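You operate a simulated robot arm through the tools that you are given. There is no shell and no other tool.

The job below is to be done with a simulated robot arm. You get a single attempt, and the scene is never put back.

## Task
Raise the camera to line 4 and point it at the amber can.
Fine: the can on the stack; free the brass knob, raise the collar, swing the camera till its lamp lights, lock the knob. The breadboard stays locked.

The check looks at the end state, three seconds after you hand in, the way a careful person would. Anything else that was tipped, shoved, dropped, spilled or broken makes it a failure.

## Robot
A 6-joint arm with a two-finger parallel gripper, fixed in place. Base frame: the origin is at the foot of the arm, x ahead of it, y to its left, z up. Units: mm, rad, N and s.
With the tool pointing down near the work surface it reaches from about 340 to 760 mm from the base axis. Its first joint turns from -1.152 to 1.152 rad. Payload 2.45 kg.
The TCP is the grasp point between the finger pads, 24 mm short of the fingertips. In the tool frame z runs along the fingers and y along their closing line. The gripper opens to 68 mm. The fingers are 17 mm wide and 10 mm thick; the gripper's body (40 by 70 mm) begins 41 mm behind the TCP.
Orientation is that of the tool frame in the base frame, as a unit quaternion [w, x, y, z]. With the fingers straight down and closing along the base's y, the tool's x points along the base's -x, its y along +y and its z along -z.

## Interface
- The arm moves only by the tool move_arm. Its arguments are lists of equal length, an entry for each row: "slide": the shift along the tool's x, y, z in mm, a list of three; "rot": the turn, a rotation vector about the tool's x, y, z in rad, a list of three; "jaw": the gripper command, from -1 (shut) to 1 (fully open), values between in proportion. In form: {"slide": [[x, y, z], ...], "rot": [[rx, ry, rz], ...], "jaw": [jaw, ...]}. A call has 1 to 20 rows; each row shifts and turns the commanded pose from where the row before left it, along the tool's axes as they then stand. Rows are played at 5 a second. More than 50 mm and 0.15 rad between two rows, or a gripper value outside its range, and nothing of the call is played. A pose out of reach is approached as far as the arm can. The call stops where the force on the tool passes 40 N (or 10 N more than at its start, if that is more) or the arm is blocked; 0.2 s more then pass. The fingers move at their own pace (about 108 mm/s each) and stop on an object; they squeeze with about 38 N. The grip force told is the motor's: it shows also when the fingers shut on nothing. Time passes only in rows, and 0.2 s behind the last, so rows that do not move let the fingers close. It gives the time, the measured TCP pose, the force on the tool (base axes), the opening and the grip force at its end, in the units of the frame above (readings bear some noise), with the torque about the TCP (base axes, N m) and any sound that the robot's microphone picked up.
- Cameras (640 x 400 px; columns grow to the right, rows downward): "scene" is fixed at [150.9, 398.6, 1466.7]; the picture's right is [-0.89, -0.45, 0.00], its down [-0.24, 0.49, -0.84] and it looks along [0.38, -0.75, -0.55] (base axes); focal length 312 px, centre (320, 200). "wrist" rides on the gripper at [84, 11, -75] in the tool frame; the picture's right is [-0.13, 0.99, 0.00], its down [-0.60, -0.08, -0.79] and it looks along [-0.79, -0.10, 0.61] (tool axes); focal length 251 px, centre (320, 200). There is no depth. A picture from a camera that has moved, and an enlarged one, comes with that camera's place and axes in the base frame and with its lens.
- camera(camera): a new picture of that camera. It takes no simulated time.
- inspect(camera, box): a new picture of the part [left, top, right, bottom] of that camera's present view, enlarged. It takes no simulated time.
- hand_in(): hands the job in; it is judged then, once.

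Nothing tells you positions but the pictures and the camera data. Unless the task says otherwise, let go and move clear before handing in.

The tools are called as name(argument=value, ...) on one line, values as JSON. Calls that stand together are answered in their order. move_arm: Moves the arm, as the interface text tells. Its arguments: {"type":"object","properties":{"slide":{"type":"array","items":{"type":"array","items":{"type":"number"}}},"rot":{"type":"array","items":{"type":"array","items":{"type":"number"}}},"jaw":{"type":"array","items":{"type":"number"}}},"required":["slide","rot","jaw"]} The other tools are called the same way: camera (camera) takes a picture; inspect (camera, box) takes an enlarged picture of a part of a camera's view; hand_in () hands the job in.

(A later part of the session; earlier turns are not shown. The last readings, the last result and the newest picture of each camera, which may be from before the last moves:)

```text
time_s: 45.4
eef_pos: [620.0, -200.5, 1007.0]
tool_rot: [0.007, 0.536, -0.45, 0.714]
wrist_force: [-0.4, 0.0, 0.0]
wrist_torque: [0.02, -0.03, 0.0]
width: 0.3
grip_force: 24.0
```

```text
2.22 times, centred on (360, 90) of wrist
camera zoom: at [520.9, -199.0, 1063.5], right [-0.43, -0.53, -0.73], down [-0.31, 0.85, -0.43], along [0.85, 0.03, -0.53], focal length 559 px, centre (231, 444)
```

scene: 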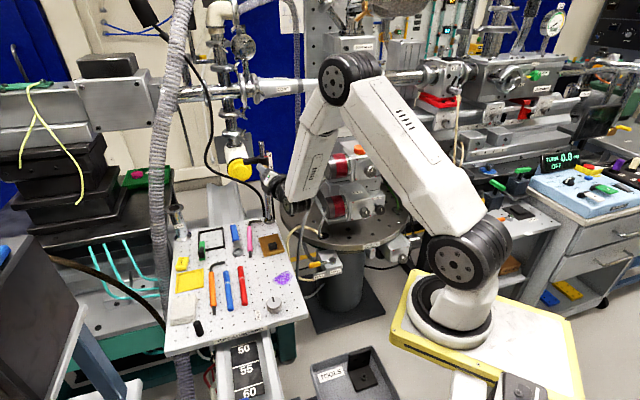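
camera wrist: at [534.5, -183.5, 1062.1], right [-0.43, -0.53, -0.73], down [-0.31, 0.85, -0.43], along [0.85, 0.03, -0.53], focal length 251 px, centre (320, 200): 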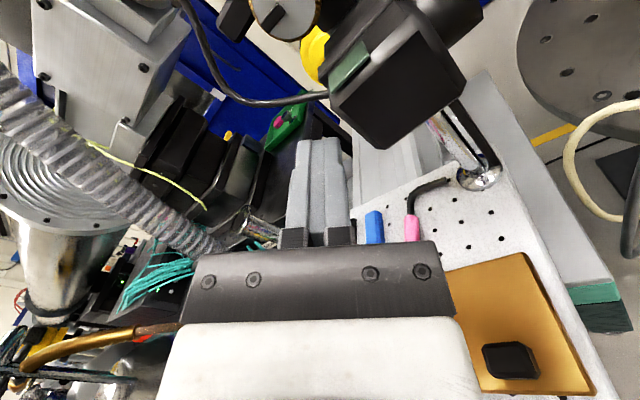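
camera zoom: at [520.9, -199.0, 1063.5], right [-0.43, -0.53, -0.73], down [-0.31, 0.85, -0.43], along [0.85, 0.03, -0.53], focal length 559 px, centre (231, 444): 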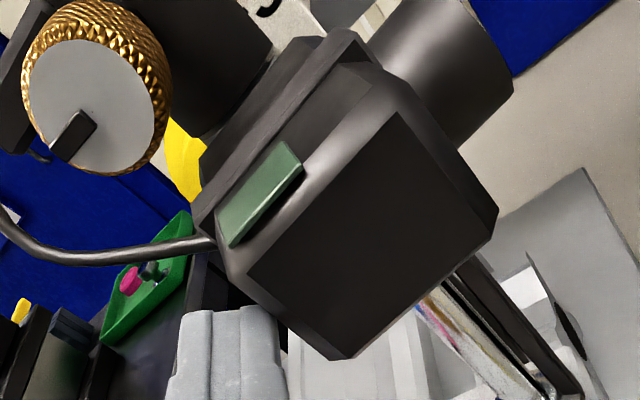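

No force yet and the gap looks like only a few millimetres. I'll continue in small steps.

move_arm(slide=[[2.5, 3.1, 0], [2.5, 3.1, 0], [0, 0, 0]], rot=[[0, 0, 0], [0, 0, 0], [0, 0, 0]], jaw=[-1, -1, -1])

inspect(camera="wrist", box=[260, 0, 460, 180])

inspect(camera="scene", box=[230, 130, 320, 240])

```text
time_s: 46.2
eef_pos: [616.2, -207.5, 1007.8]
tool_rot: [0.009, 0.536, -0.45, 0.714]
wrist_force: [-0.3, 1.1, -0.8]
wrist_torque: [-0.01, 0.01, -0.01]
width: 0.0
grip_force: 23.4
```

```text
2.22 times, centred on (360, 90) of wrist
camera zoom: at [517.0, -205.6, 1063.8], right [-0.43, -0.53, -0.73], down [-0.31, 0.85, -0.43], along [0.85, 0.04, -0.53], focal length 559 px, centre (231, 444)
```

zoom: 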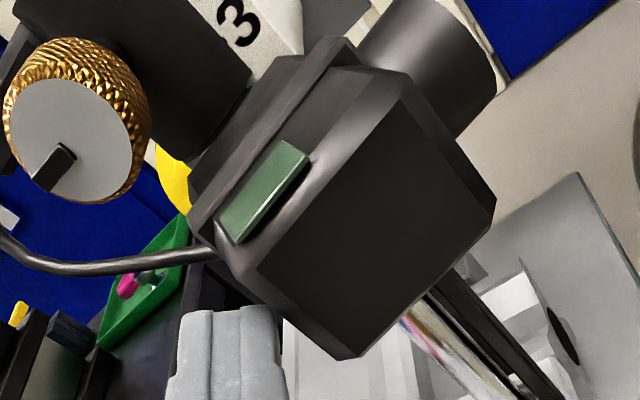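

```text
3.64 times, centred on (275, 185) of scene
camera zoom: at [150.9, 398.6, 1466.7], right [-0.89, -0.45, 0.0], down [-0.24, 0.49, -0.84], along [0.38, -0.75, -0.55], focal length 1135 px, centre (484, 254)
```

zoom: 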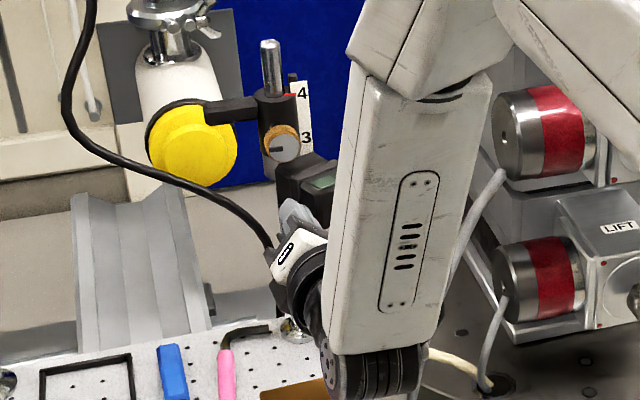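

The camera swings easily with the push, about 28° so far, and roughly 20° remain to face the can. I'll keep pushing along the arc around the post in small steps and check the lamp.

move_arm(slide=[[3.33, 4.05, -0.5], [3.33, 4.05, -0.5], [3.33, 4.05, -0.5], [0, 0, 0]], rot=[[0.0464, -0.038, 0.0007], [0.0464, -0.038, 0.0007], [0.0464, -0.038, 0.0007], [0, 0, 0]], jaw=[-1, -1, -1, -1])

inspect(camera="wrist", box=[260, 0, 460, 180])

inspect(camera="scene", box=[230, 130, 320, 240])

```text
time_s: 47.2
eef_pos: [605.1, -218.8, 1006.6]
tool_rot: [-0.056, 0.575, -0.399, 0.712]
wrist_force: [0.7, 0.4, -0.5]
wrist_torque: [0.05, 0.0, 0.0]
width: 0.0
grip_force: 23.3
```

```text
2.22 times, centred on (360, 90) of wrist
camera zoom: at [507.1, -235.1, 1063.6], right [-0.33, -0.6, -0.73], down [-0.45, 0.78, -0.43], along [0.83, 0.19, -0.53], focal length 559 px, centre (231, 444)
```

zoom: 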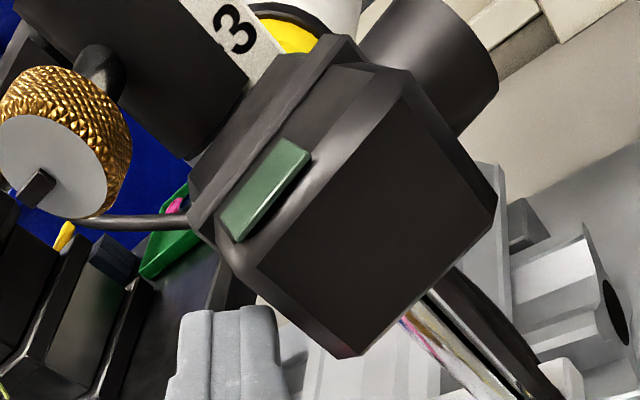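

```text
3.64 times, centred on (275, 185) of scene
camera zoom: at [150.9, 398.6, 1466.7], right [-0.89, -0.45, 0.0], down [-0.24, 0.49, -0.84], along [0.38, -0.75, -0.55], focal length 1135 px, centre (484, 254)
```

zoom: 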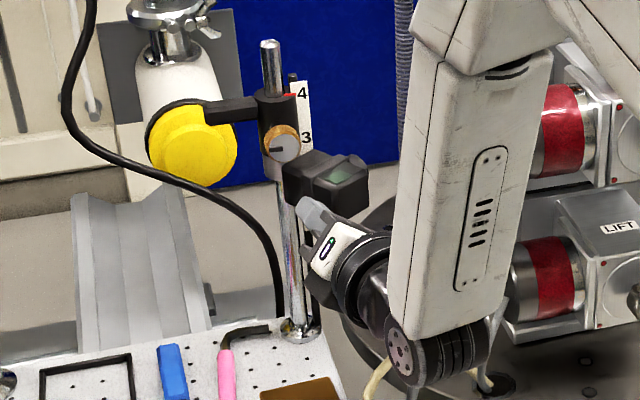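

The camera follows; it has swung about 38° and the lamp is still dark. I'll continue with finer steps, checking the lamp each time.

move_arm(slide=[[2.2, 2.7, -0.33], [2.2, 2.7, -0.33], [0, 0, 0]], rot=[[0.031, -0.0253, 0.0005], [0.031, -0.0253, 0.0005], [0, 0, 0]], jaw=[-1, -1, -1])

inspect(camera="wrist", box=[260, 0, 460, 180])

inspect(camera="scene", box=[230, 130, 320, 240])

```text
time_s: 48.0
eef_pos: [600.4, -225.9, 1007.2]
tool_rot: [-0.085, 0.59, -0.376, 0.71]
wrist_force: [0.8, 0.3, 0.2]
wrist_torque: [0.0, 0.0, -0.02]
width: 0.0
grip_force: 23.2
```

```text
2.22 times, centred on (360, 90) of wrist
camera zoom: at [505.0, -248.6, 1063.5], right [-0.28, -0.62, -0.73], down [-0.51, 0.74, -0.43], along [0.81, 0.25, -0.53], focal length 559 px, centre (231, 444)
```

zoom: 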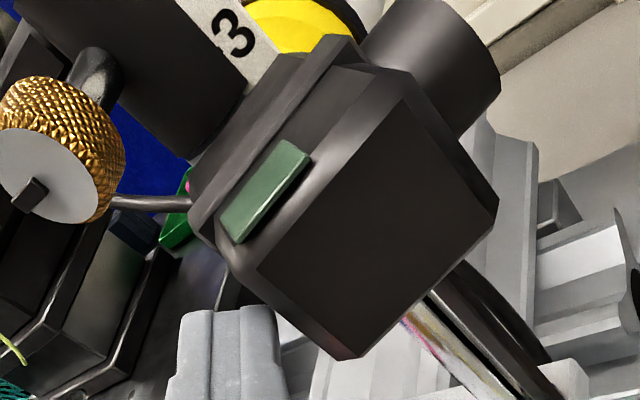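

```text
3.64 times, centred on (275, 185) of scene
camera zoom: at [150.9, 398.6, 1466.7], right [-0.89, -0.45, 0.0], down [-0.24, 0.49, -0.84], along [0.38, -0.75, -0.55], focal length 1135 px, centre (484, 254)
```

zoom: 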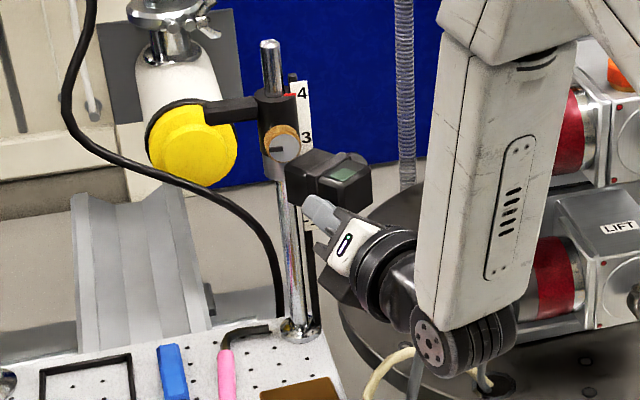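

Still dark at about 43°. Continuing in fine steps.

move_arm(slide=[[2.2, 2.7, -0.33], [0, 0, 0]], rot=[[0.031, -0.0253, 0.0005], [0, 0, 0]], jaw=[-1, -1])

inspect(camera="wrist", box=[310, 40, 420, 140])

```text
time_s: 48.6
eef_pos: [599.8, -228.8, 1005.4]
tool_rot: [-0.099, 0.597, -0.364, 0.708]
wrist_force: [0.5, -0.8, -0.3]
wrist_torque: [-0.03, -0.06, -0.01]
width: 0.0
grip_force: 23.6
```

```text
4.00 times, centred on (365, 90) of wrist
camera zoom: at [504.3, -256.1, 1063.1], right [-0.26, -0.63, -0.73], down [-0.54, 0.72, -0.43], along [0.8, 0.28, -0.53], focal length 1006 px, centre (140, 640)
```

zoom: 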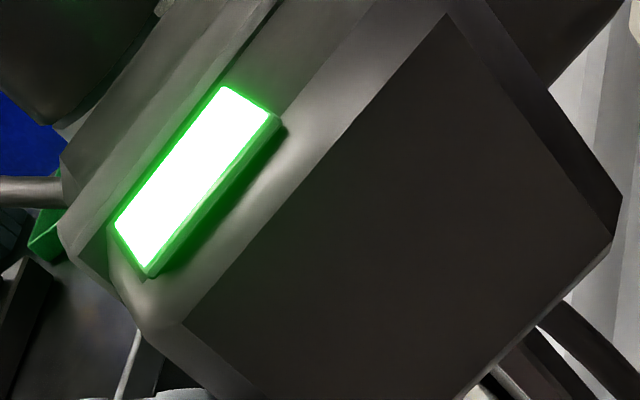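

The lamp is lit. I'll nudge about 1.5° further to sit inside the lit range rather than on its edge, and confirm it stays lit.

move_arm(slide=[[1.4, 1.7, -0.2], [0, 0, 0]], rot=[[0.0193, -0.0158, 0.0003], [0, 0, 0]], jaw=[-1, -1])

inspect(camera="wrist", box=[310, 40, 420, 140])

inspect(camera="scene", box=[230, 130, 320, 240])

```text
time_s: 49.2
eef_pos: [598.4, -230.9, 1006.6]
tool_rot: [-0.107, 0.602, -0.356, 0.707]
wrist_force: [0.1, 0.1, -0.6]
wrist_torque: [0.01, 0.01, 0.0]
width: 0.0
grip_force: 23.4
```

```text
4.00 times, centred on (365, 90) of wrist
camera zoom: at [503.7, -259.8, 1063.2], right [-0.24, -0.64, -0.73], down [-0.56, 0.7, -0.43], along [0.79, 0.3, -0.53], focal length 1006 px, centre (140, 640)
```

zoom: 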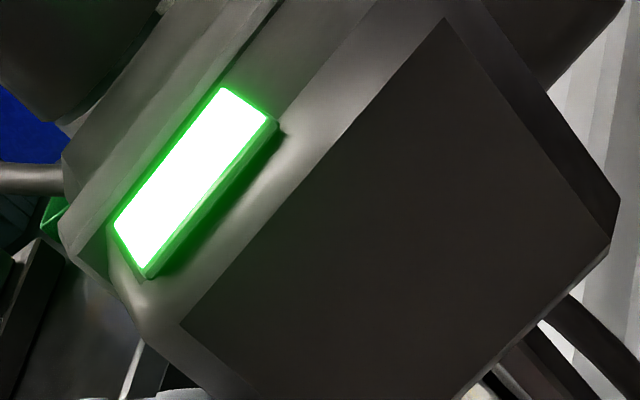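

```text
3.64 times, centred on (275, 185) of scene
camera zoom: at [150.9, 398.6, 1466.7], right [-0.89, -0.45, 0.0], down [-0.24, 0.49, -0.84], along [0.38, -0.75, -0.55], focal length 1135 px, centre (484, 254)
```

zoom: 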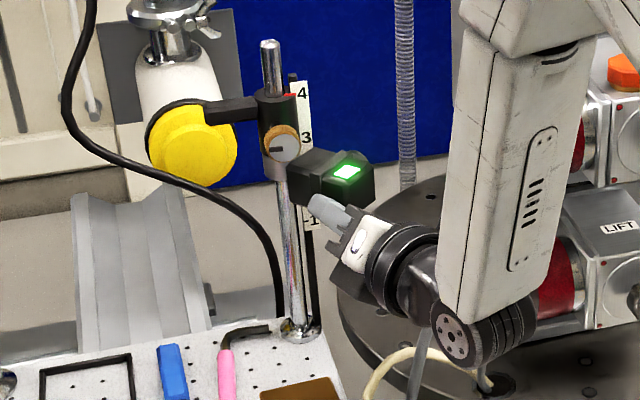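

The lamp stays lit. I'll move the fingers away from the camera the way they came, then back out, and confirm that it stays lit and at line 4.

move_arm(slide=[[-4.4, -5.4, 0], [-8.8, -10.8, 0], [0, 0, -20], [0, 0, -25], [0, 0, -25]], rot=[[0, 0, 0], [0, 0, 0], [0, 0, 0], [0, 0, 0], [0, 0, 0]], jaw=[-1, -1, -1, -1, -1])

camera(camera="wrist")

inspect(camera="scene", box=[230, 130, 320, 240])

```text
time_s: 50.4
eef_pos: [540.5, -183.7, 1005.0]
tool_rot: [-0.106, 0.602, -0.357, 0.706]
wrist_force: [-0.2, 0.0, 0.2]
wrist_torque: [0.01, -0.02, 0.01]
width: 0.0
grip_force: 23.5
```

```text
taken
camera wrist: at [446.3, -212.4, 1063.5], right [-0.24, -0.64, -0.73], down [-0.56, 0.7, -0.43], along [0.79, 0.3, -0.53], focal length 251 px, centre (320, 200)
```

wrist: 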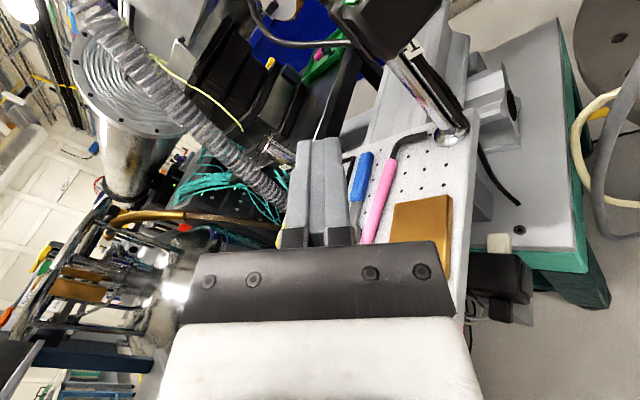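

```text
3.64 times, centred on (275, 185) of scene
camera zoom: at [150.9, 398.6, 1466.7], right [-0.89, -0.45, 0.0], down [-0.24, 0.49, -0.84], along [0.38, -0.75, -0.55], focal length 1135 px, centre (484, 254)
```

zoom: 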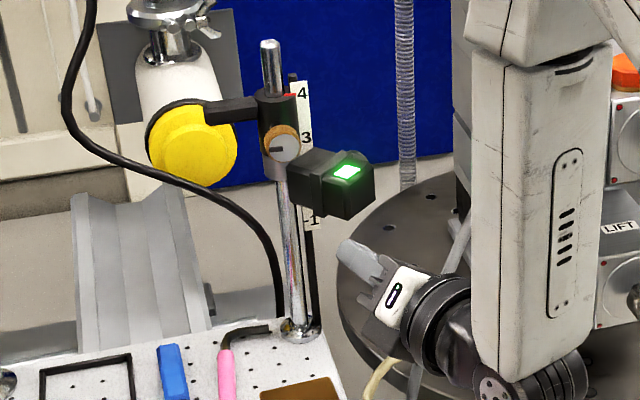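

The camera is lit, at line 4, and holding. I'll turn the tool back in line with the knob axis and go to the knob stand-off with the fingers open.

move_arm(slide=[[0, 0, 0], [0, 0, 0], [0, 0, 0], [0, 0, 0], [6.1, -31.3, 0], [6.2, -31.3, 0], [0, 0, 15], [0, 0, 0]], rot=[[-0.0853, 0.07, -0.0013], [-0.0853, 0.07, -0.0013], [-0.0853, 0.07, -0.0013], [-0.0853, 0.07, -0.0013], [0, 0, 0], [0, 0, 0], [0, 0, 0], [0, 0, 0]], jaw=[-1, -1, -1, -1, 0.03, 0.03, 0.03, 0.03])

camera(camera="wrist")

inspect(camera="wrist", box=[250, 0, 450, 140])

inspect(camera="scene", box=[230, 130, 320, 240])

```text
time_s: 52.2
eef_pos: [580.0, -165.3, 1057.1]
tool_rot: [0.048, 0.508, -0.481, 0.713]
wrist_force: [0.3, 0.3, -1.6]
wrist_torque: [-0.01, 0.04, 0.03]
width: 34.9
grip_force: 0.1
```

```text
taken
camera wrist: at [482.9, -151.9, 1113.0], right [-0.49, -0.47, -0.73], down [-0.2, 0.88, -0.43], along [0.85, -0.06, -0.53], focal length 251 px, centre (320, 200)
```

wrist: 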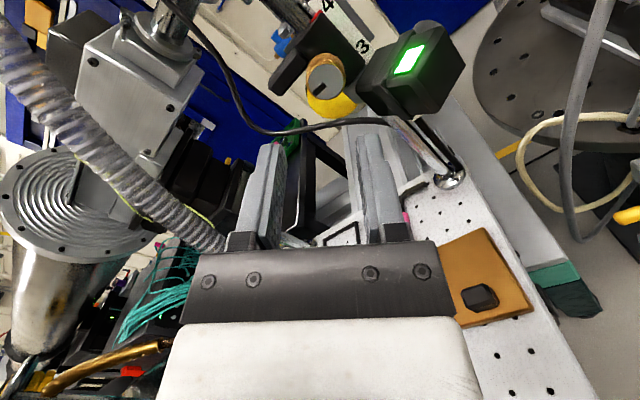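

```text
2.86 times, centred on (350, 70) of wrist
camera zoom: at [482.9, -151.9, 1113.0], right [-0.49, -0.47, -0.73], down [-0.2, 0.88, -0.43], along [0.85, -0.06, -0.53], focal length 718 px, centre (234, 571)
```

zoom: 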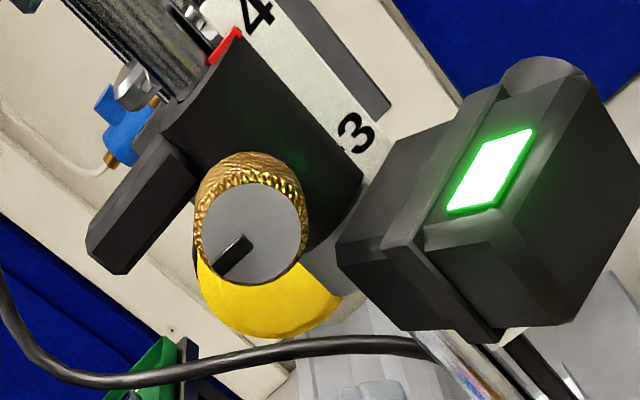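

```text
3.64 times, centred on (275, 185) of scene
camera zoom: at [150.9, 398.6, 1466.7], right [-0.89, -0.45, 0.0], down [-0.24, 0.49, -0.84], along [0.38, -0.75, -0.55], focal length 1135 px, centre (484, 254)
```

zoom: 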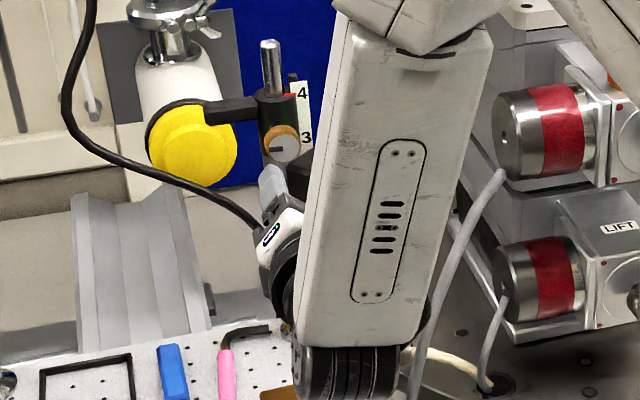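

The knob is visible ahead with its mark pointing left (free). I'll correct the offset and approach to 25 mm short, then check alignment.

move_arm(slide=[[-2.8, 2.8, 0], [0, 0, 20], [0, 0, 20], [0, 0, 15], [0, 0, 0]], rot=[[0, 0, 0], [0, 0, 0], [0, 0, 0], [0, 0, 0], [0, 0, 0]], jaw=[0.03, 0.03, 0.03, 0.03, 0.03])

inspect(camera="wrist", box=[240, 20, 440, 220])

```text
time_s: 53.4
eef_pos: [616.3, -208.0, 1053.3]
tool_rot: [0.049, 0.508, -0.481, 0.712]
wrist_force: [0.5, 0.0, -0.6]
wrist_torque: [-0.01, 0.03, -0.01]
width: 35.1
grip_force: 0.1
```

```text
2.00 times, centred on (340, 120) of wrist
camera zoom: at [518.6, -193.9, 1109.7], right [-0.49, -0.47, -0.73], down [-0.2, 0.88, -0.43], along [0.85, -0.06, -0.53], focal length 503 px, centre (280, 360)
```

zoom: 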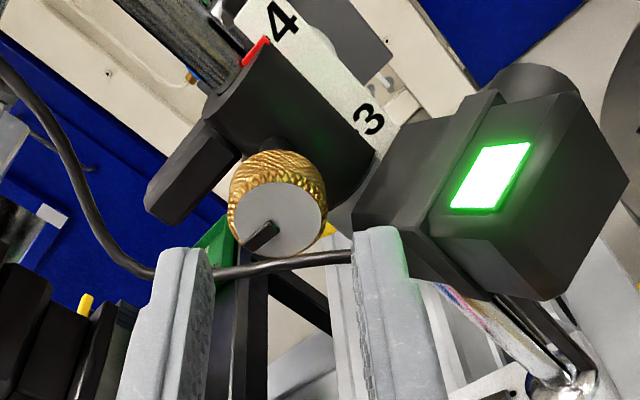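

The knob is centred between the fingers. I'll narrow slightly and advance the last 30 mm, watching for contact with the camera bracket.

move_arm(slide=[[0, 0, 0], [0, 0, 8], [0, 0, 8], [0, 0, 7], [0, 0, 0]], rot=[[0, 0, 0], [0, 0, 0], [0, 0, 0], [0, 0, 0], [0, 0, 0]], jaw=[-0.02, -0.02, -0.02, -0.02, -0.02])

inspect(camera="wrist", box=[240, 20, 440, 220])

```text
time_s: 54.6
eef_pos: [632.8, -226.5, 1052.6]
tool_rot: [0.048, 0.508, -0.482, 0.712]
wrist_force: [-0.7, 0.2, 0.3]
wrist_torque: [-0.01, 0.01, 0.0]
width: 33.3
grip_force: 0.1
```

```text
2.00 times, centred on (340, 120) of wrist
camera zoom: at [534.2, -212.3, 1109.1], right [-0.49, -0.47, -0.73], down [-0.2, 0.88, -0.43], along [0.85, -0.06, -0.53], focal length 503 px, centre (280, 360)
```

zoom: 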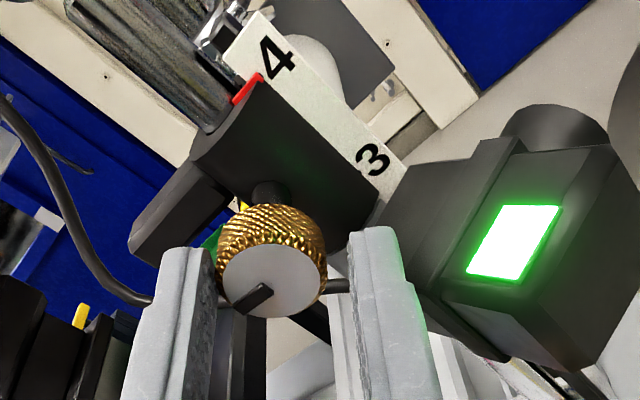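

The knob sits about 1.5–2 mm toward the left finger. I'll correct that, advance 6 mm more, and close on the knob.

move_arm(slide=[[0, -1.6, 0], [0, 0, 6], [0, 0, 0]], rot=[[0, 0, 0], [0, 0, 0], [0, 0, 0]], jaw=[-0.02, -0.02, -0.02])

inspect(camera="wrist", box=[240, 20, 440, 220])

inspect(camera="wrist", box=[280, 20, 350, 80])

```text
time_s: 55.4
eef_pos: [635.2, -229.2, 1054.4]
tool_rot: [0.049, 0.509, -0.48, 0.713]
wrist_force: [0.0, 0.1, 0.2]
wrist_torque: [-0.05, -0.01, -0.02]
width: 33.8
grip_force: 0.1
```

```text
2.00 times, centred on (340, 120) of wrist
camera zoom: at [538.5, -216.3, 1110.9], right [-0.49, -0.47, -0.73], down [-0.2, 0.88, -0.43], along [0.85, -0.06, -0.53], focal length 503 px, centre (280, 360)
```

zoom: 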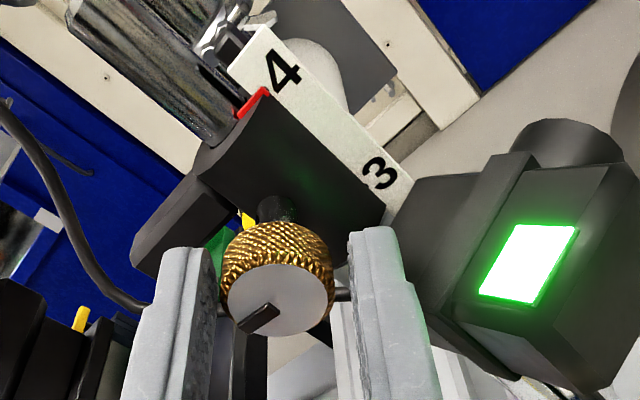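

```text
6.67 times, centred on (315, 50) of wrist
camera zoom: at [538.5, -216.3, 1110.9], right [-0.49, -0.47, -0.73], down [-0.2, 0.88, -0.43], along [0.85, -0.06, -0.53], focal length 1676 px, centre (353, 1200)
```

zoom: 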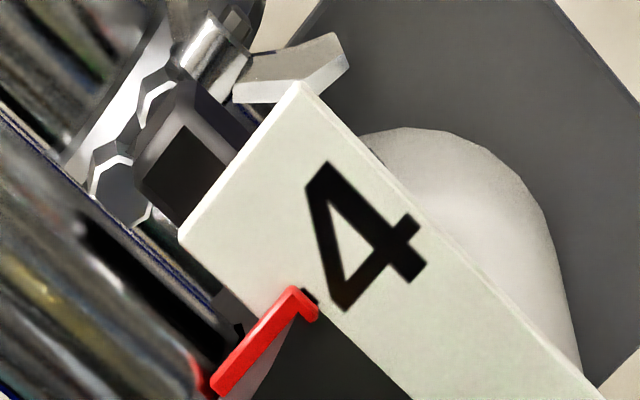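

Nearly centred and the pointer still marks line 4. One more small shift, then close gently on the knob.

move_arm(slide=[[0, -0.9, 1], [0, 0, 0], [0, 0, 0], [0, 0, 0], [0, 0, 0]], rot=[[0, 0, 0], [0, 0, 0], [0, 0, 0], [0, 0, 0], [0, 0, 0]], jaw=[-0.02, -0.1, -0.18, -1, -1])

inspect(camera="wrist", box=[240, 20, 440, 220])

inspect(camera="wrist", box=[280, 20, 350, 80])

inspect(camera="scene", box=[240, 140, 280, 180])

```text
time_s: 56.6
eef_pos: [636.3, -229.3, 1055.0]
tool_rot: [0.048, 0.509, -0.481, 0.712]
wrist_force: [-0.6, -3.2, -3.7]
wrist_torque: [-0.32, -0.29, 0.4]
width: 26.6
grip_force: 41.7
```

```text
2.00 times, centred on (340, 120) of wrist
camera zoom: at [539.7, -215.9, 1111.3], right [-0.49, -0.47, -0.73], down [-0.2, 0.88, -0.43], along [0.85, -0.06, -0.53], focal length 503 px, centre (280, 360)
```

zoom: 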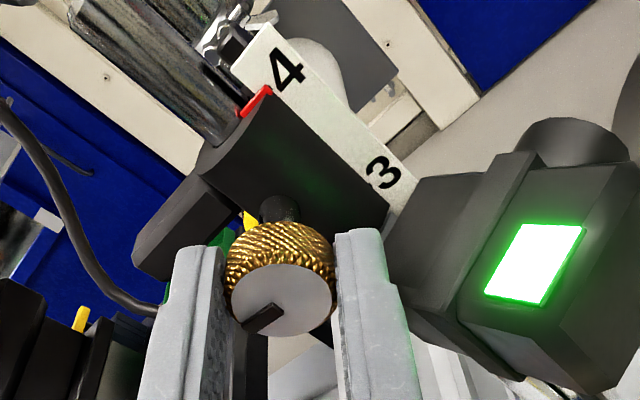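

```text
6.67 times, centred on (315, 50) of wrist
camera zoom: at [539.7, -215.9, 1111.3], right [-0.49, -0.47, -0.73], down [-0.2, 0.88, -0.43], along [0.85, -0.06, -0.53], focal length 1676 px, centre (353, 1200)
```

zoom: 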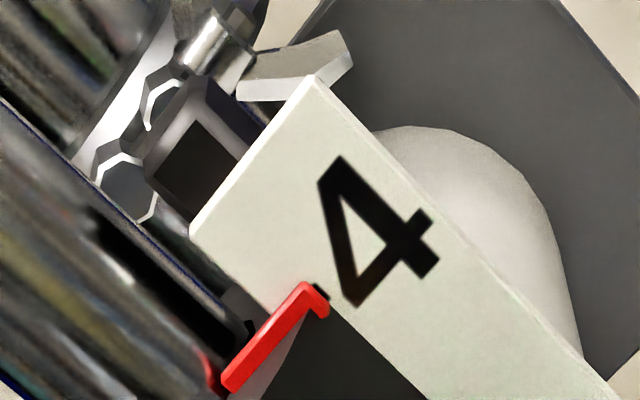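

```text
10.00 times, centred on (260, 160) of scene
camera zoom: at [150.9, 398.5, 1466.7], right [-0.89, -0.45, 0.0], down [-0.24, 0.49, -0.84], along [0.38, -0.75, -0.55], focal length 3120 px, centre (920, 600)
```

zoom: 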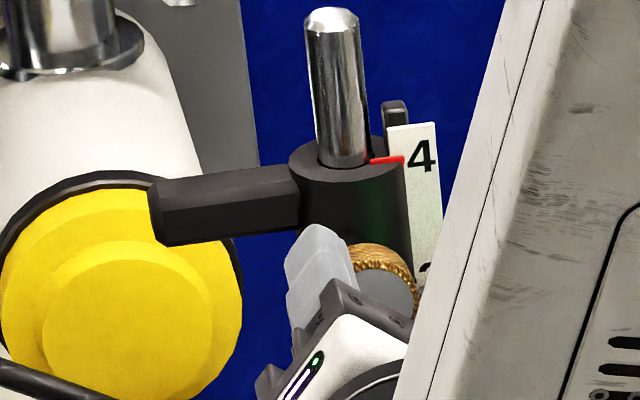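

Gripped with the pointer on line 4 and the lamp lit. I'll turn the knob clockwise in stages back to locked, watching forces.

move_arm(slide=[[0, 0, 0], [0, 0, 0], [0, 0, 0], [0, 0, 0], [0, 0, 0]], rot=[[0, 0, 0.09], [0, 0, 0.09], [0, 0, 0.09], [0, 0, 0.09], [0, 0, 0]], jaw=[-1, -1, -1, -1, -1])

inspect(camera="wrist", box=[240, 0, 440, 200])

inspect(camera="scene", box=[240, 140, 280, 180])

```text
time_s: 57.8
eef_pos: [635.7, -227.9, 1053.8]
tool_rot: [-0.079, 0.413, -0.565, 0.71]
wrist_force: [-13.1, -10.6, -3.8]
wrist_torque: [-0.09, -0.07, -0.38]
width: 26.6
grip_force: 41.7
```

```text
2.00 times, centred on (340, 100) of wrist
camera zoom: at [527.6, -227.2, 1085.1], right [-0.27, -0.27, -0.92], down [-0.12, 0.96, -0.25], along [0.96, 0.04, -0.29], focal length 503 px, centre (280, 400)
```

zoom: 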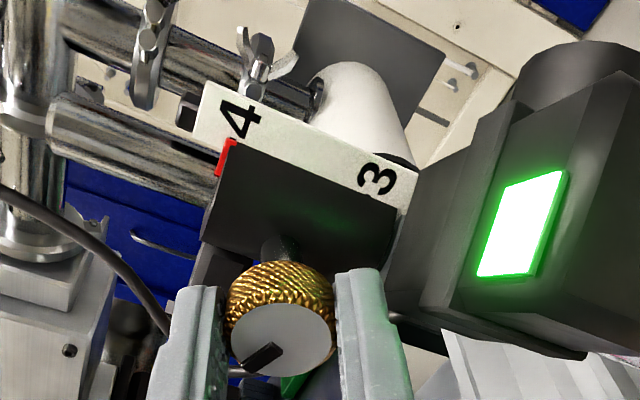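

```text
10.00 times, centred on (260, 160) of scene
camera zoom: at [150.6, 398.2, 1466.9], right [-0.89, -0.45, 0.0], down [-0.24, 0.49, -0.84], along [0.38, -0.75, -0.55], focal length 3120 px, centre (920, 600)
```

zoom: 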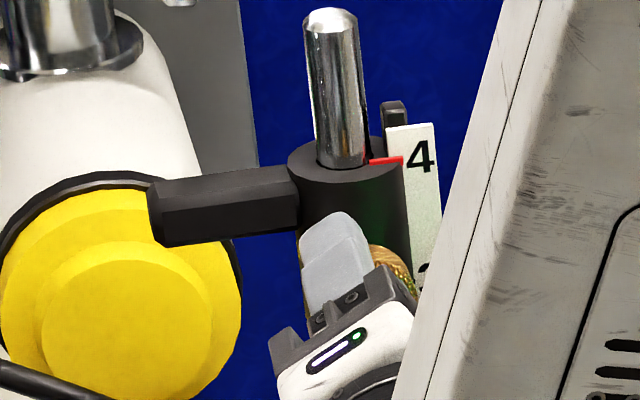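

A small sideways load appeared, so I'll trim about 1 mm and carry on turning.

move_arm(slide=[[1.04, 0.6, 0], [0, 0, 0], [0, 0, 0], [0, 0, 0], [0, 0, 0], [0, 0, 0]], rot=[[0, 0, 0], [0, 0, 0.09], [0, 0, 0.09], [0, 0, 0.09], [0, 0, 0.09], [0, 0, 0]], jaw=[-1, -1, -1, -1, -1, -1])

inspect(camera="scene", box=[240, 140, 280, 180])

inspect(camera="wrist", box=[240, 0, 440, 200])

```text
time_s: 59.2
eef_pos: [637.1, -229.2, 1055.2]
tool_rot: [-0.205, 0.304, -0.631, 0.683]
wrist_force: [-13.8, -12.5, -10.4]
wrist_torque: [0.56, 0.57, -0.68]
width: 26.4
grip_force: 41.4
```

```text
10.00 times, centred on (260, 160) of scene
camera zoom: at [150.7, 398.1, 1466.9], right [-0.89, -0.45, 0.0], down [-0.24, 0.49, -0.84], along [0.38, -0.75, -0.55], focal length 3120 px, centre (920, 600)
```

zoom: 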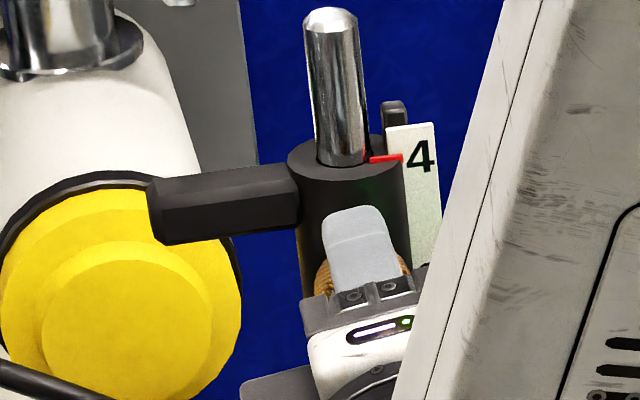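

```text
2.00 times, centred on (340, 100) of wrist
camera zoom: at [523.3, -232.1, 1055.4], right [-0.01, -0.03, -1.0], down [-0.09, 1.0, -0.03], along [1.0, 0.09, -0.01], focal length 503 px, centre (280, 400)
```

zoom: 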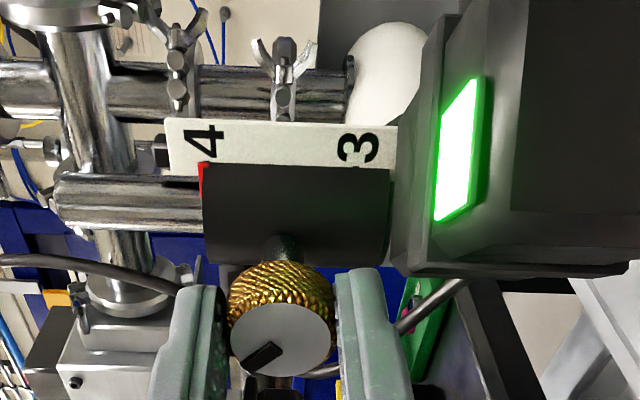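

The view is now level with the scale, good for checking the height. I'll enlarge the pointer.

inspect(camera="wrist", box=[270, 40, 350, 110])

```text
5.71 times, centred on (310, 75) of wrist
camera zoom: at [523.3, -232.1, 1055.4], right [-0.01, -0.03, -1.0], down [-0.09, 1.0, -0.03], along [1.0, 0.09, -0.01], focal length 1437 px, centre (377, 914)
```

zoom: 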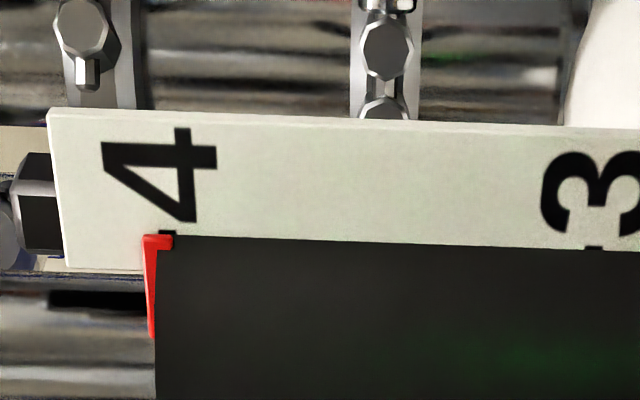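

The pointer sits within about a millimetre of line 4. I'll trim the small sideways, vertical and twist loads and continue turning.

move_arm(slide=[[1.45, 1.24, 0], [0, 0, 0], [0, 0, 0], [0, 0, 0], [0, 0, 0], [0, 0, 0]], rot=[[0, 0, 0], [-0.02, 0.012, 0], [0, 0, 0.09], [0, 0, 0.09], [0, 0, 0.09], [0, 0, 0]], jaw=[-1, -1, -1, -1, -1, -1])

inspect(camera="scene", box=[240, 140, 280, 180])

inspect(camera="wrist", box=[240, 0, 440, 200])

```text
time_s: 60.6
eef_pos: [637.8, -229.6, 1055.4]
tool_rot: [0.289, -0.215, 0.672, -0.646]
wrist_force: [0.3, -3.9, -2.3]
wrist_torque: [0.44, 0.43, -0.67]
width: 26.2
grip_force: 41.4
```

```text
10.00 times, centred on (260, 160) of scene
camera zoom: at [151.0, 398.5, 1466.7], right [-0.89, -0.45, 0.0], down [-0.24, 0.49, -0.84], along [0.38, -0.75, -0.55], focal length 3120 px, centre (920, 600)
```

zoom: 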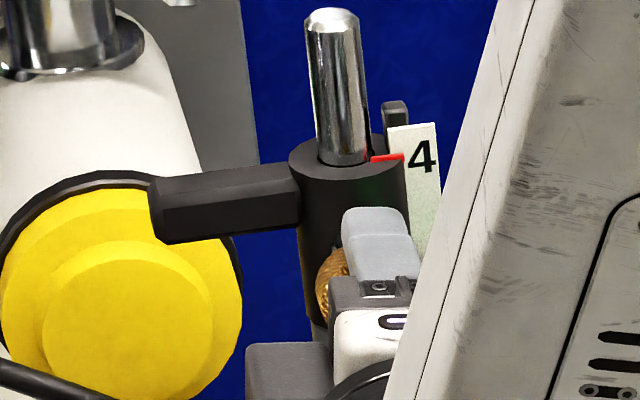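

```text
2.00 times, centred on (340, 100) of wrist
camera zoom: at [525.1, -228.8, 1033.8], right [0.18, 0.16, -0.97], down [-0.09, 0.99, 0.14], along [0.98, 0.06, 0.19], focal length 503 px, centre (280, 400)
```

zoom: 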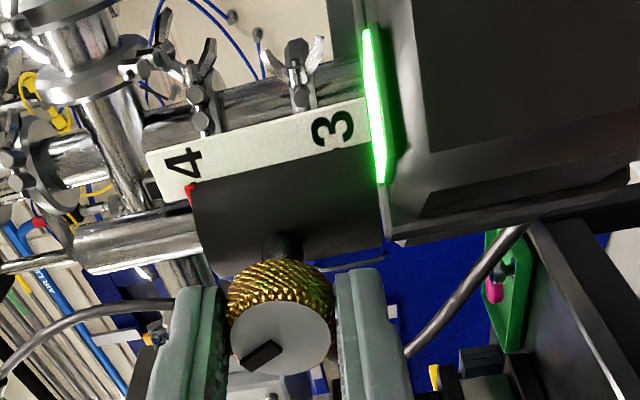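

Forces are low now. I'll check the pointer once more before the last part of the turn.

inspect(camera="wrist", box=[275, 50, 345, 110])

inspect(camera="scene", box=[256, 150, 272, 166])

```text
6.67 times, centred on (310, 80) of wrist
camera zoom: at [525.1, -228.8, 1033.8], right [0.18, 0.16, -0.97], down [-0.09, 0.99, 0.14], along [0.98, 0.06, 0.19], focal length 1676 px, centre (387, 1000)
```

zoom: 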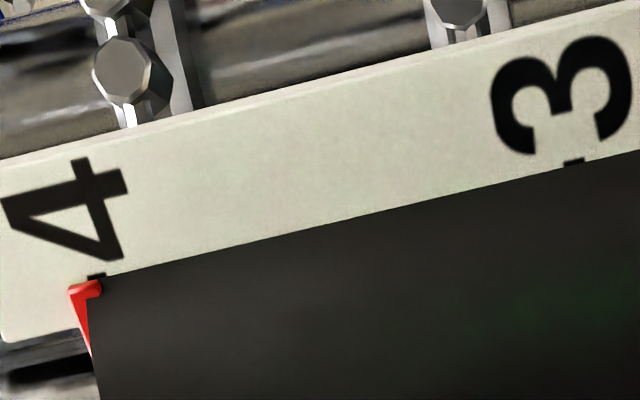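

```text
16.00 times, centred on (264, 158) of scene
camera zoom: at [151.0, 398.5, 1466.7], right [-0.89, -0.45, 0.0], down [-0.24, 0.49, -0.84], along [0.38, -0.75, -0.55], focal length 4992 px, centre (1216, 872)
```

zoom: 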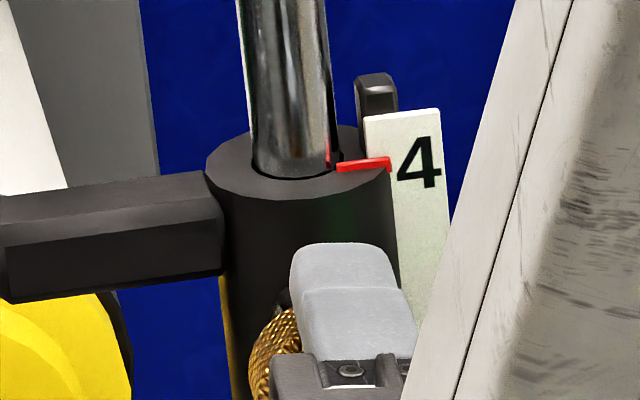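

Pointer and line 4 coincide within a millimetre. I'll finish the turn to the original locked angle.

move_arm(slide=[[0, 0, 0], [0, 0, 0], [0, 0, 0], [0, 0, 0], [0, 0, 0], [0, 0, 0]], rot=[[-0.012, 0.018, 0], [0, 0, 0.09], [0, 0, 0.09], [0, 0, 0.09], [0, 0, 0.09], [0, 0, 0]], jaw=[-1, -1, -1, -1, -1, -1])

inspect(camera="wrist", box=[240, 0, 440, 200])

inspect(camera="scene", box=[240, 140, 280, 180])

```text
time_s: 62.0
eef_pos: [637.6, -229.1, 1053.5]
tool_rot: [0.393, -0.087, 0.705, -0.583]
wrist_force: [10.5, 6.2, 2.3]
wrist_torque: [0.47, 0.48, 0.36]
width: 26.5
grip_force: 41.2
```

```text
2.00 times, centred on (340, 100) of wrist
camera zoom: at [534.8, -218.6, 1006.8], right [0.42, 0.38, -0.82], down [-0.14, 0.93, 0.35], along [0.9, -0.03, 0.44], focal length 503 px, centre (280, 400)
```

zoom: 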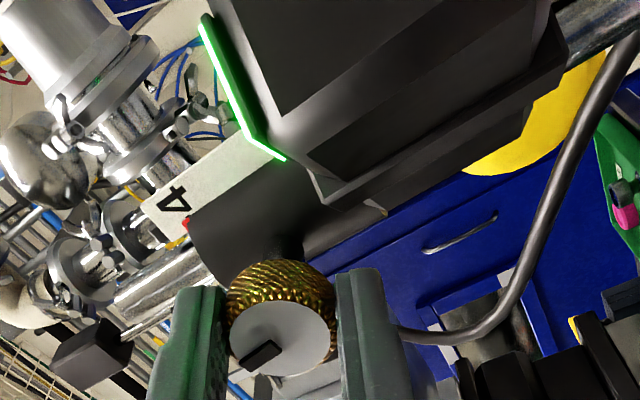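

```text
10.00 times, centred on (260, 160) of scene
camera zoom: at [151.2, 398.8, 1466.6], right [-0.89, -0.45, 0.0], down [-0.24, 0.49, -0.84], along [0.38, -0.75, -0.55], focal length 3120 px, centre (920, 600)
```

zoom: 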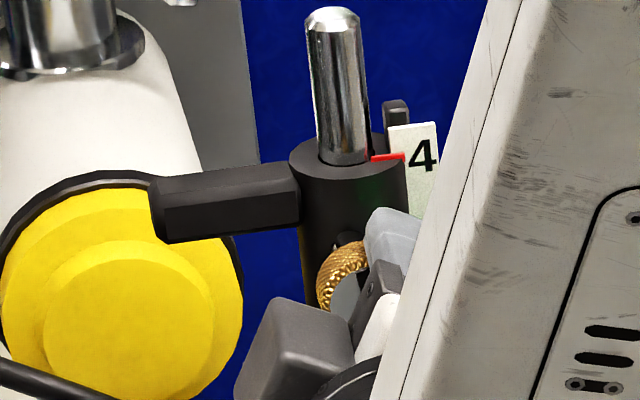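

Just the last 13° remain. I'll finish the turn and feel for the stop.

move_arm(slide=[[0.5, 0, 0], [0, 0, 0], [0, 0, 0], [0, 0, 0]], rot=[[0, 0, 0.08], [0, 0, 0.08], [0, 0, 0.06], [0, 0, 0]], jaw=[-1, -1, -1, -1])

inspect(camera="wrist", box=[240, 0, 440, 200])

inspect(camera="scene", box=[240, 140, 280, 180])

```text
time_s: 63.0
eef_pos: [637.0, -228.1, 1052.0]
tool_rot: [0.454, -0.008, 0.711, -0.537]
wrist_force: [7.3, 13.7, 4.3]
wrist_torque: [-0.11, 0.67, 0.68]
width: 26.7
grip_force: 41.8
```

```text
2.00 times, centred on (340, 100) of wrist
camera zoom: at [543.3, -210.8, 991.7], right [0.55, 0.48, -0.68], down [-0.2, 0.87, 0.45], along [0.81, -0.11, 0.57], focal length 503 px, centre (280, 400)
```

zoom: 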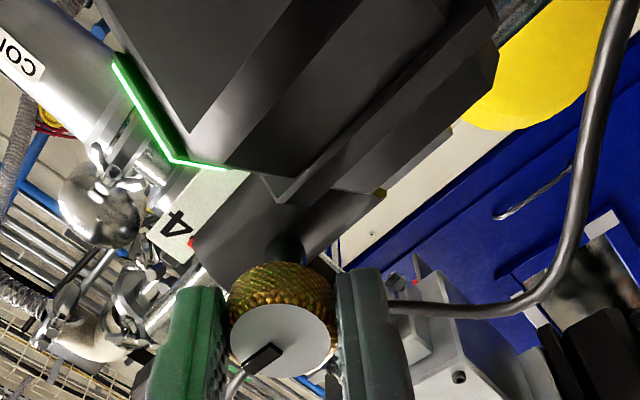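

```text
10.00 times, centred on (260, 160) of scene
camera zoom: at [151.1, 399.1, 1466.6], right [-0.89, -0.45, 0.0], down [-0.24, 0.49, -0.84], along [0.38, -0.75, -0.54], focal length 3120 px, centre (920, 600)
```

zoom: 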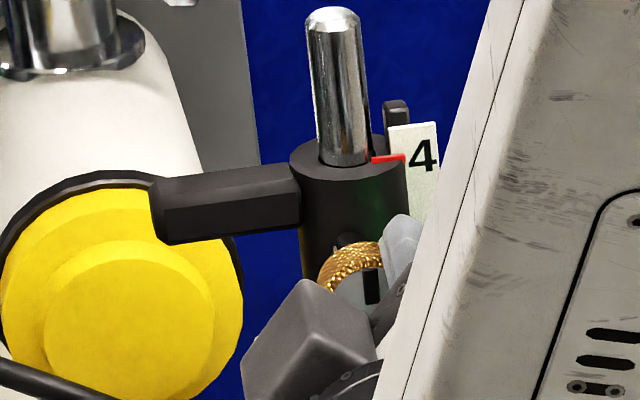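

A turning resistance of ~0.6 N·m has appeared and the mark points up again, so the knob is at its lock stop. I'll press a touch further to confirm.

move_arm(slide=[[0, 0, 0], [0, 0, 0]], rot=[[0, 0, 0.04], [0, 0, 0]], jaw=[-1, -1])

inspect(camera="wrist", box=[270, 90, 390, 200])

```text
time_s: 63.6
eef_pos: [637.6, -229.0, 1052.5]
tool_rot: [0.464, 0.004, 0.712, -0.527]
wrist_force: [5.7, 15.4, 0.0]
wrist_torque: [-0.09, 0.59, 0.77]
width: 27.3
grip_force: 41.7
```

```text
3.64 times, centred on (330, 145) of wrist
camera zoom: at [544.9, -209.3, 989.2], right [0.57, 0.5, -0.65], down [-0.22, 0.86, 0.47], along [0.8, -0.13, 0.59], focal length 914 px, centre (284, 400)
```

zoom: 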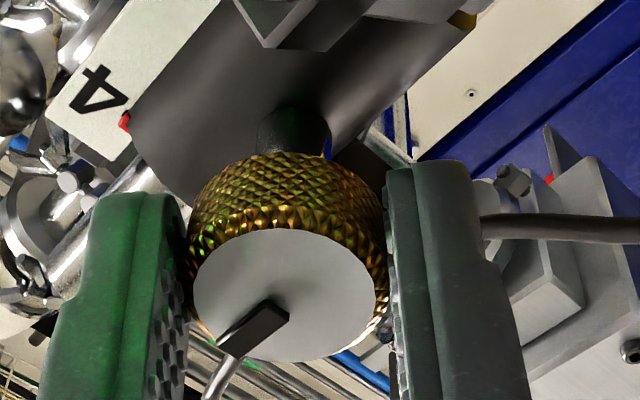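

The torque no longer rises, so the knob is at its locked stop. I'll open the fingers and back straight out.

move_arm(slide=[[0, 0, 0], [0, 0, 0], [0, 0, -10], [0, 0, -20], [0, 0, -25], [0, 0, -25], [0, 0, 0]], rot=[[0, 0, 0], [0, 0, 0], [0, 0, 0], [0, 0, 0], [0, 0, 0], [0, 0, 0], [0, 0, 0]], jaw=[0.05, 0.1, 0.1, 0.1, 0.1, 0.1, 0.1])

inspect(camera="scene", box=[230, 130, 320, 240])

camera(camera="wrist")

```text
time_s: 65.2
eef_pos: [584.3, -168.1, 1054.1]
tool_rot: [0.465, 0.006, 0.711, -0.528]
wrist_force: [-0.4, 0.2, -0.8]
wrist_torque: [0.0, 0.03, -0.01]
width: 37.6
grip_force: 0.0
```

```text
3.64 times, centred on (275, 185) of scene
camera zoom: at [150.9, 398.6, 1466.7], right [-0.89, -0.45, 0.0], down [-0.24, 0.49, -0.84], along [0.38, -0.75, -0.55], focal length 1135 px, centre (484, 254)
```

zoom: 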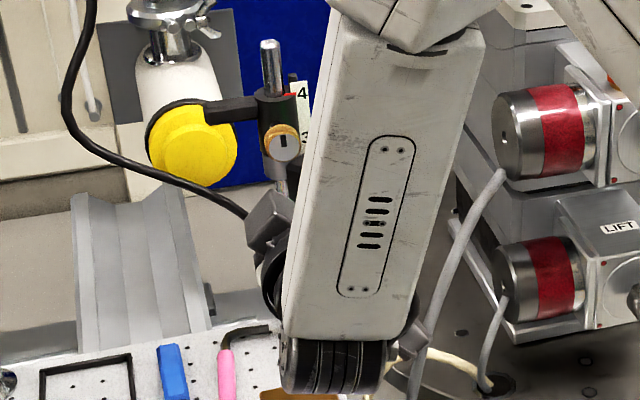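

```text
taken
camera wrist: at [492.6, -147.6, 990.8], right [0.57, 0.5, -0.65], down [-0.21, 0.86, 0.47], along [0.79, -0.13, 0.59], focal length 251 px, centre (320, 200)
```

wrist: 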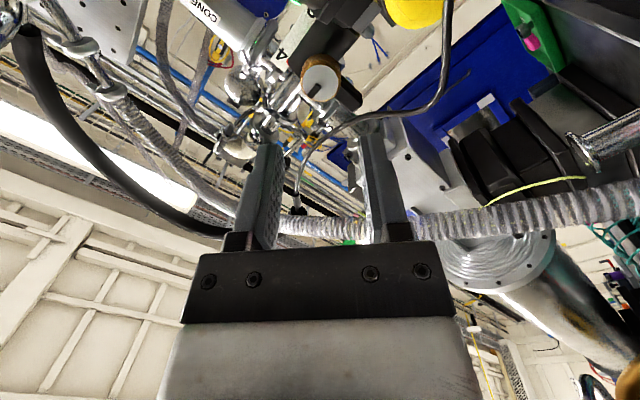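

The knob's mark is up (locked) and the hand is clear. I'll retreat further and raise the arm, then verify the end state.

move_arm(slide=[[0, 0, -25], [0, 0, -25], [0, 0, -25], [-22, -24.8, 0], [-22, -24.8, 0], [-22, -24.8, -10], [0, 0, -25], [0, 0, 0]], rot=[[0, 0, 0], [0, 0, 0], [0, 0, 0], [0, 0, 0], [0, 0, 0], [0, 0, 0], [0, 0, 0], [0, 0, 0]], jaw=[0.1, 0.1, 0.1, 0.1, 0.1, 0.1, 0.1, 0.1])

camera(camera="scene")

inspect(camera="scene", box=[230, 130, 320, 240])

inspect(camera="scene", box=[150, 200, 320, 350])

```text
time_s: 67.0
eef_pos: [513.2, -87.9, 1155.7]
tool_rot: [0.465, 0.005, 0.712, -0.527]
wrist_force: [0.2, -0.3, 0.1]
wrist_torque: [-0.03, -0.03, -0.02]
width: 37.4
grip_force: 0.0
```

```text
taken
```

scene: 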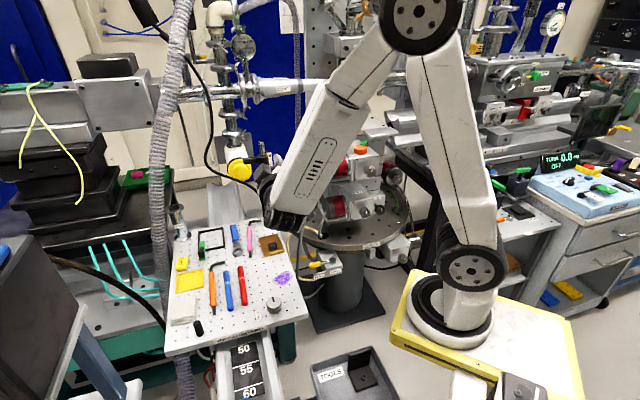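

```text
3.64 times, centred on (275, 185) of scene
camera zoom: at [150.9, 398.6, 1466.7], right [-0.89, -0.45, 0.0], down [-0.24, 0.49, -0.84], along [0.38, -0.75, -0.55], focal length 1135 px, centre (484, 254)
```

zoom: 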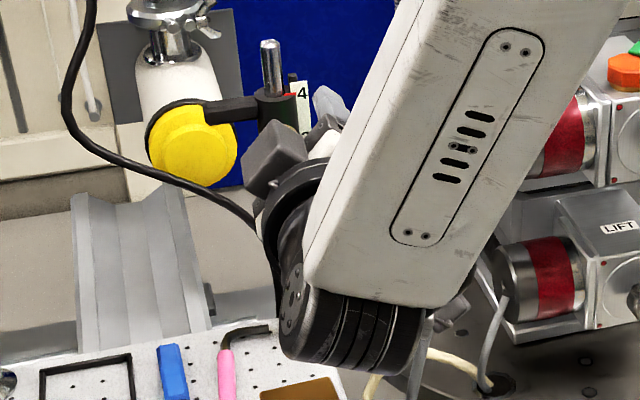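

```text
2.67 times, centred on (235, 275) of scene
camera zoom: at [150.9, 398.6, 1466.7], right [-0.89, -0.45, 0.0], down [-0.24, 0.49, -0.84], along [0.38, -0.75, -0.55], focal length 832 px, centre (547, 0)
```

zoom: 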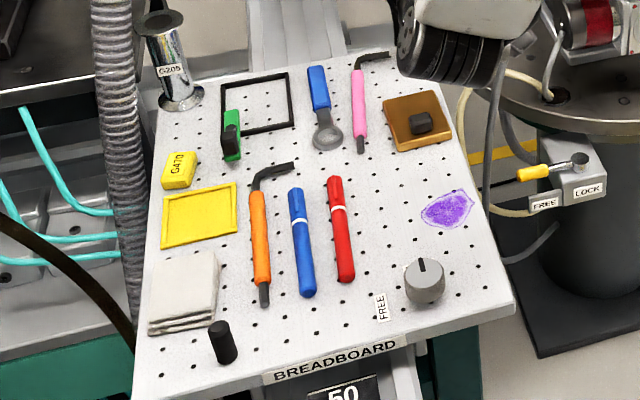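

The board and its items are undisturbed. I'll move the arm aside so that both the lamp and scale can be seen.

move_arm(slide=[[19.6, -29.1, 7.4], [19.6, -29.1, 7.4], [19.6, -29.1, 7.4], [19.6, -29.1, 7.4], [0, 0, 0]], rot=[[0, 0, 0], [0, 0, 0], [0, 0, 0], [0, 0, 0], [0, 0, 0]], jaw=[0.1, 0.1, 0.1, 0.1, 0.1])

camera(camera="scene")

inspect(camera="scene", box=[230, 130, 320, 240])

```text
time_s: 68.2
eef_pos: [456.3, -205.9, 1191.4]
tool_rot: [0.464, 0.006, 0.711, -0.528]
wrist_force: [0.4, -0.4, -0.1]
wrist_torque: [-0.02, 0.03, -0.03]
width: 37.4
grip_force: 0.1
out of reach, approached as far as the arm can: row 3, 4
```

```text
taken
```

scene: 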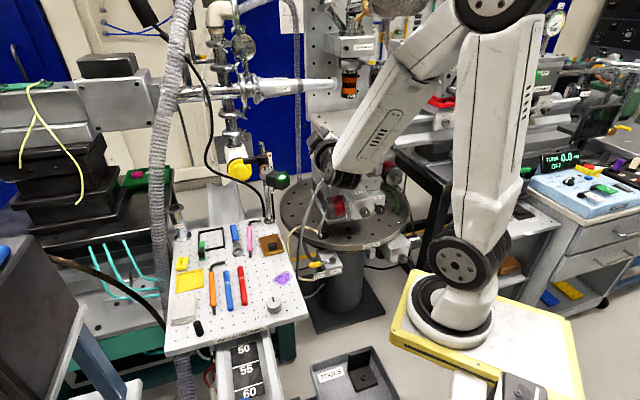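

```text
3.64 times, centred on (275, 185) of scene
camera zoom: at [150.9, 398.6, 1466.7], right [-0.89, -0.45, 0.0], down [-0.24, 0.49, -0.84], along [0.38, -0.75, -0.55], focal length 1135 px, centre (484, 254)
```

zoom: 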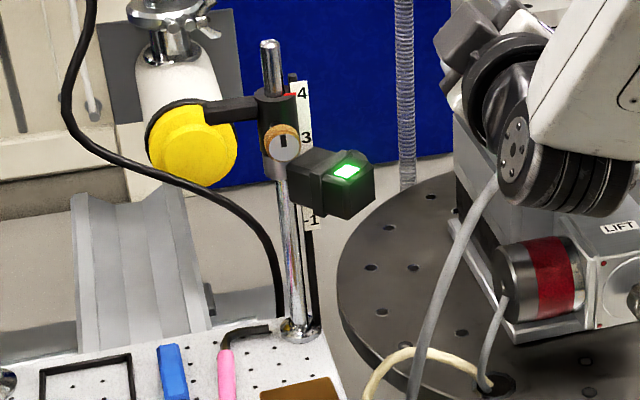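

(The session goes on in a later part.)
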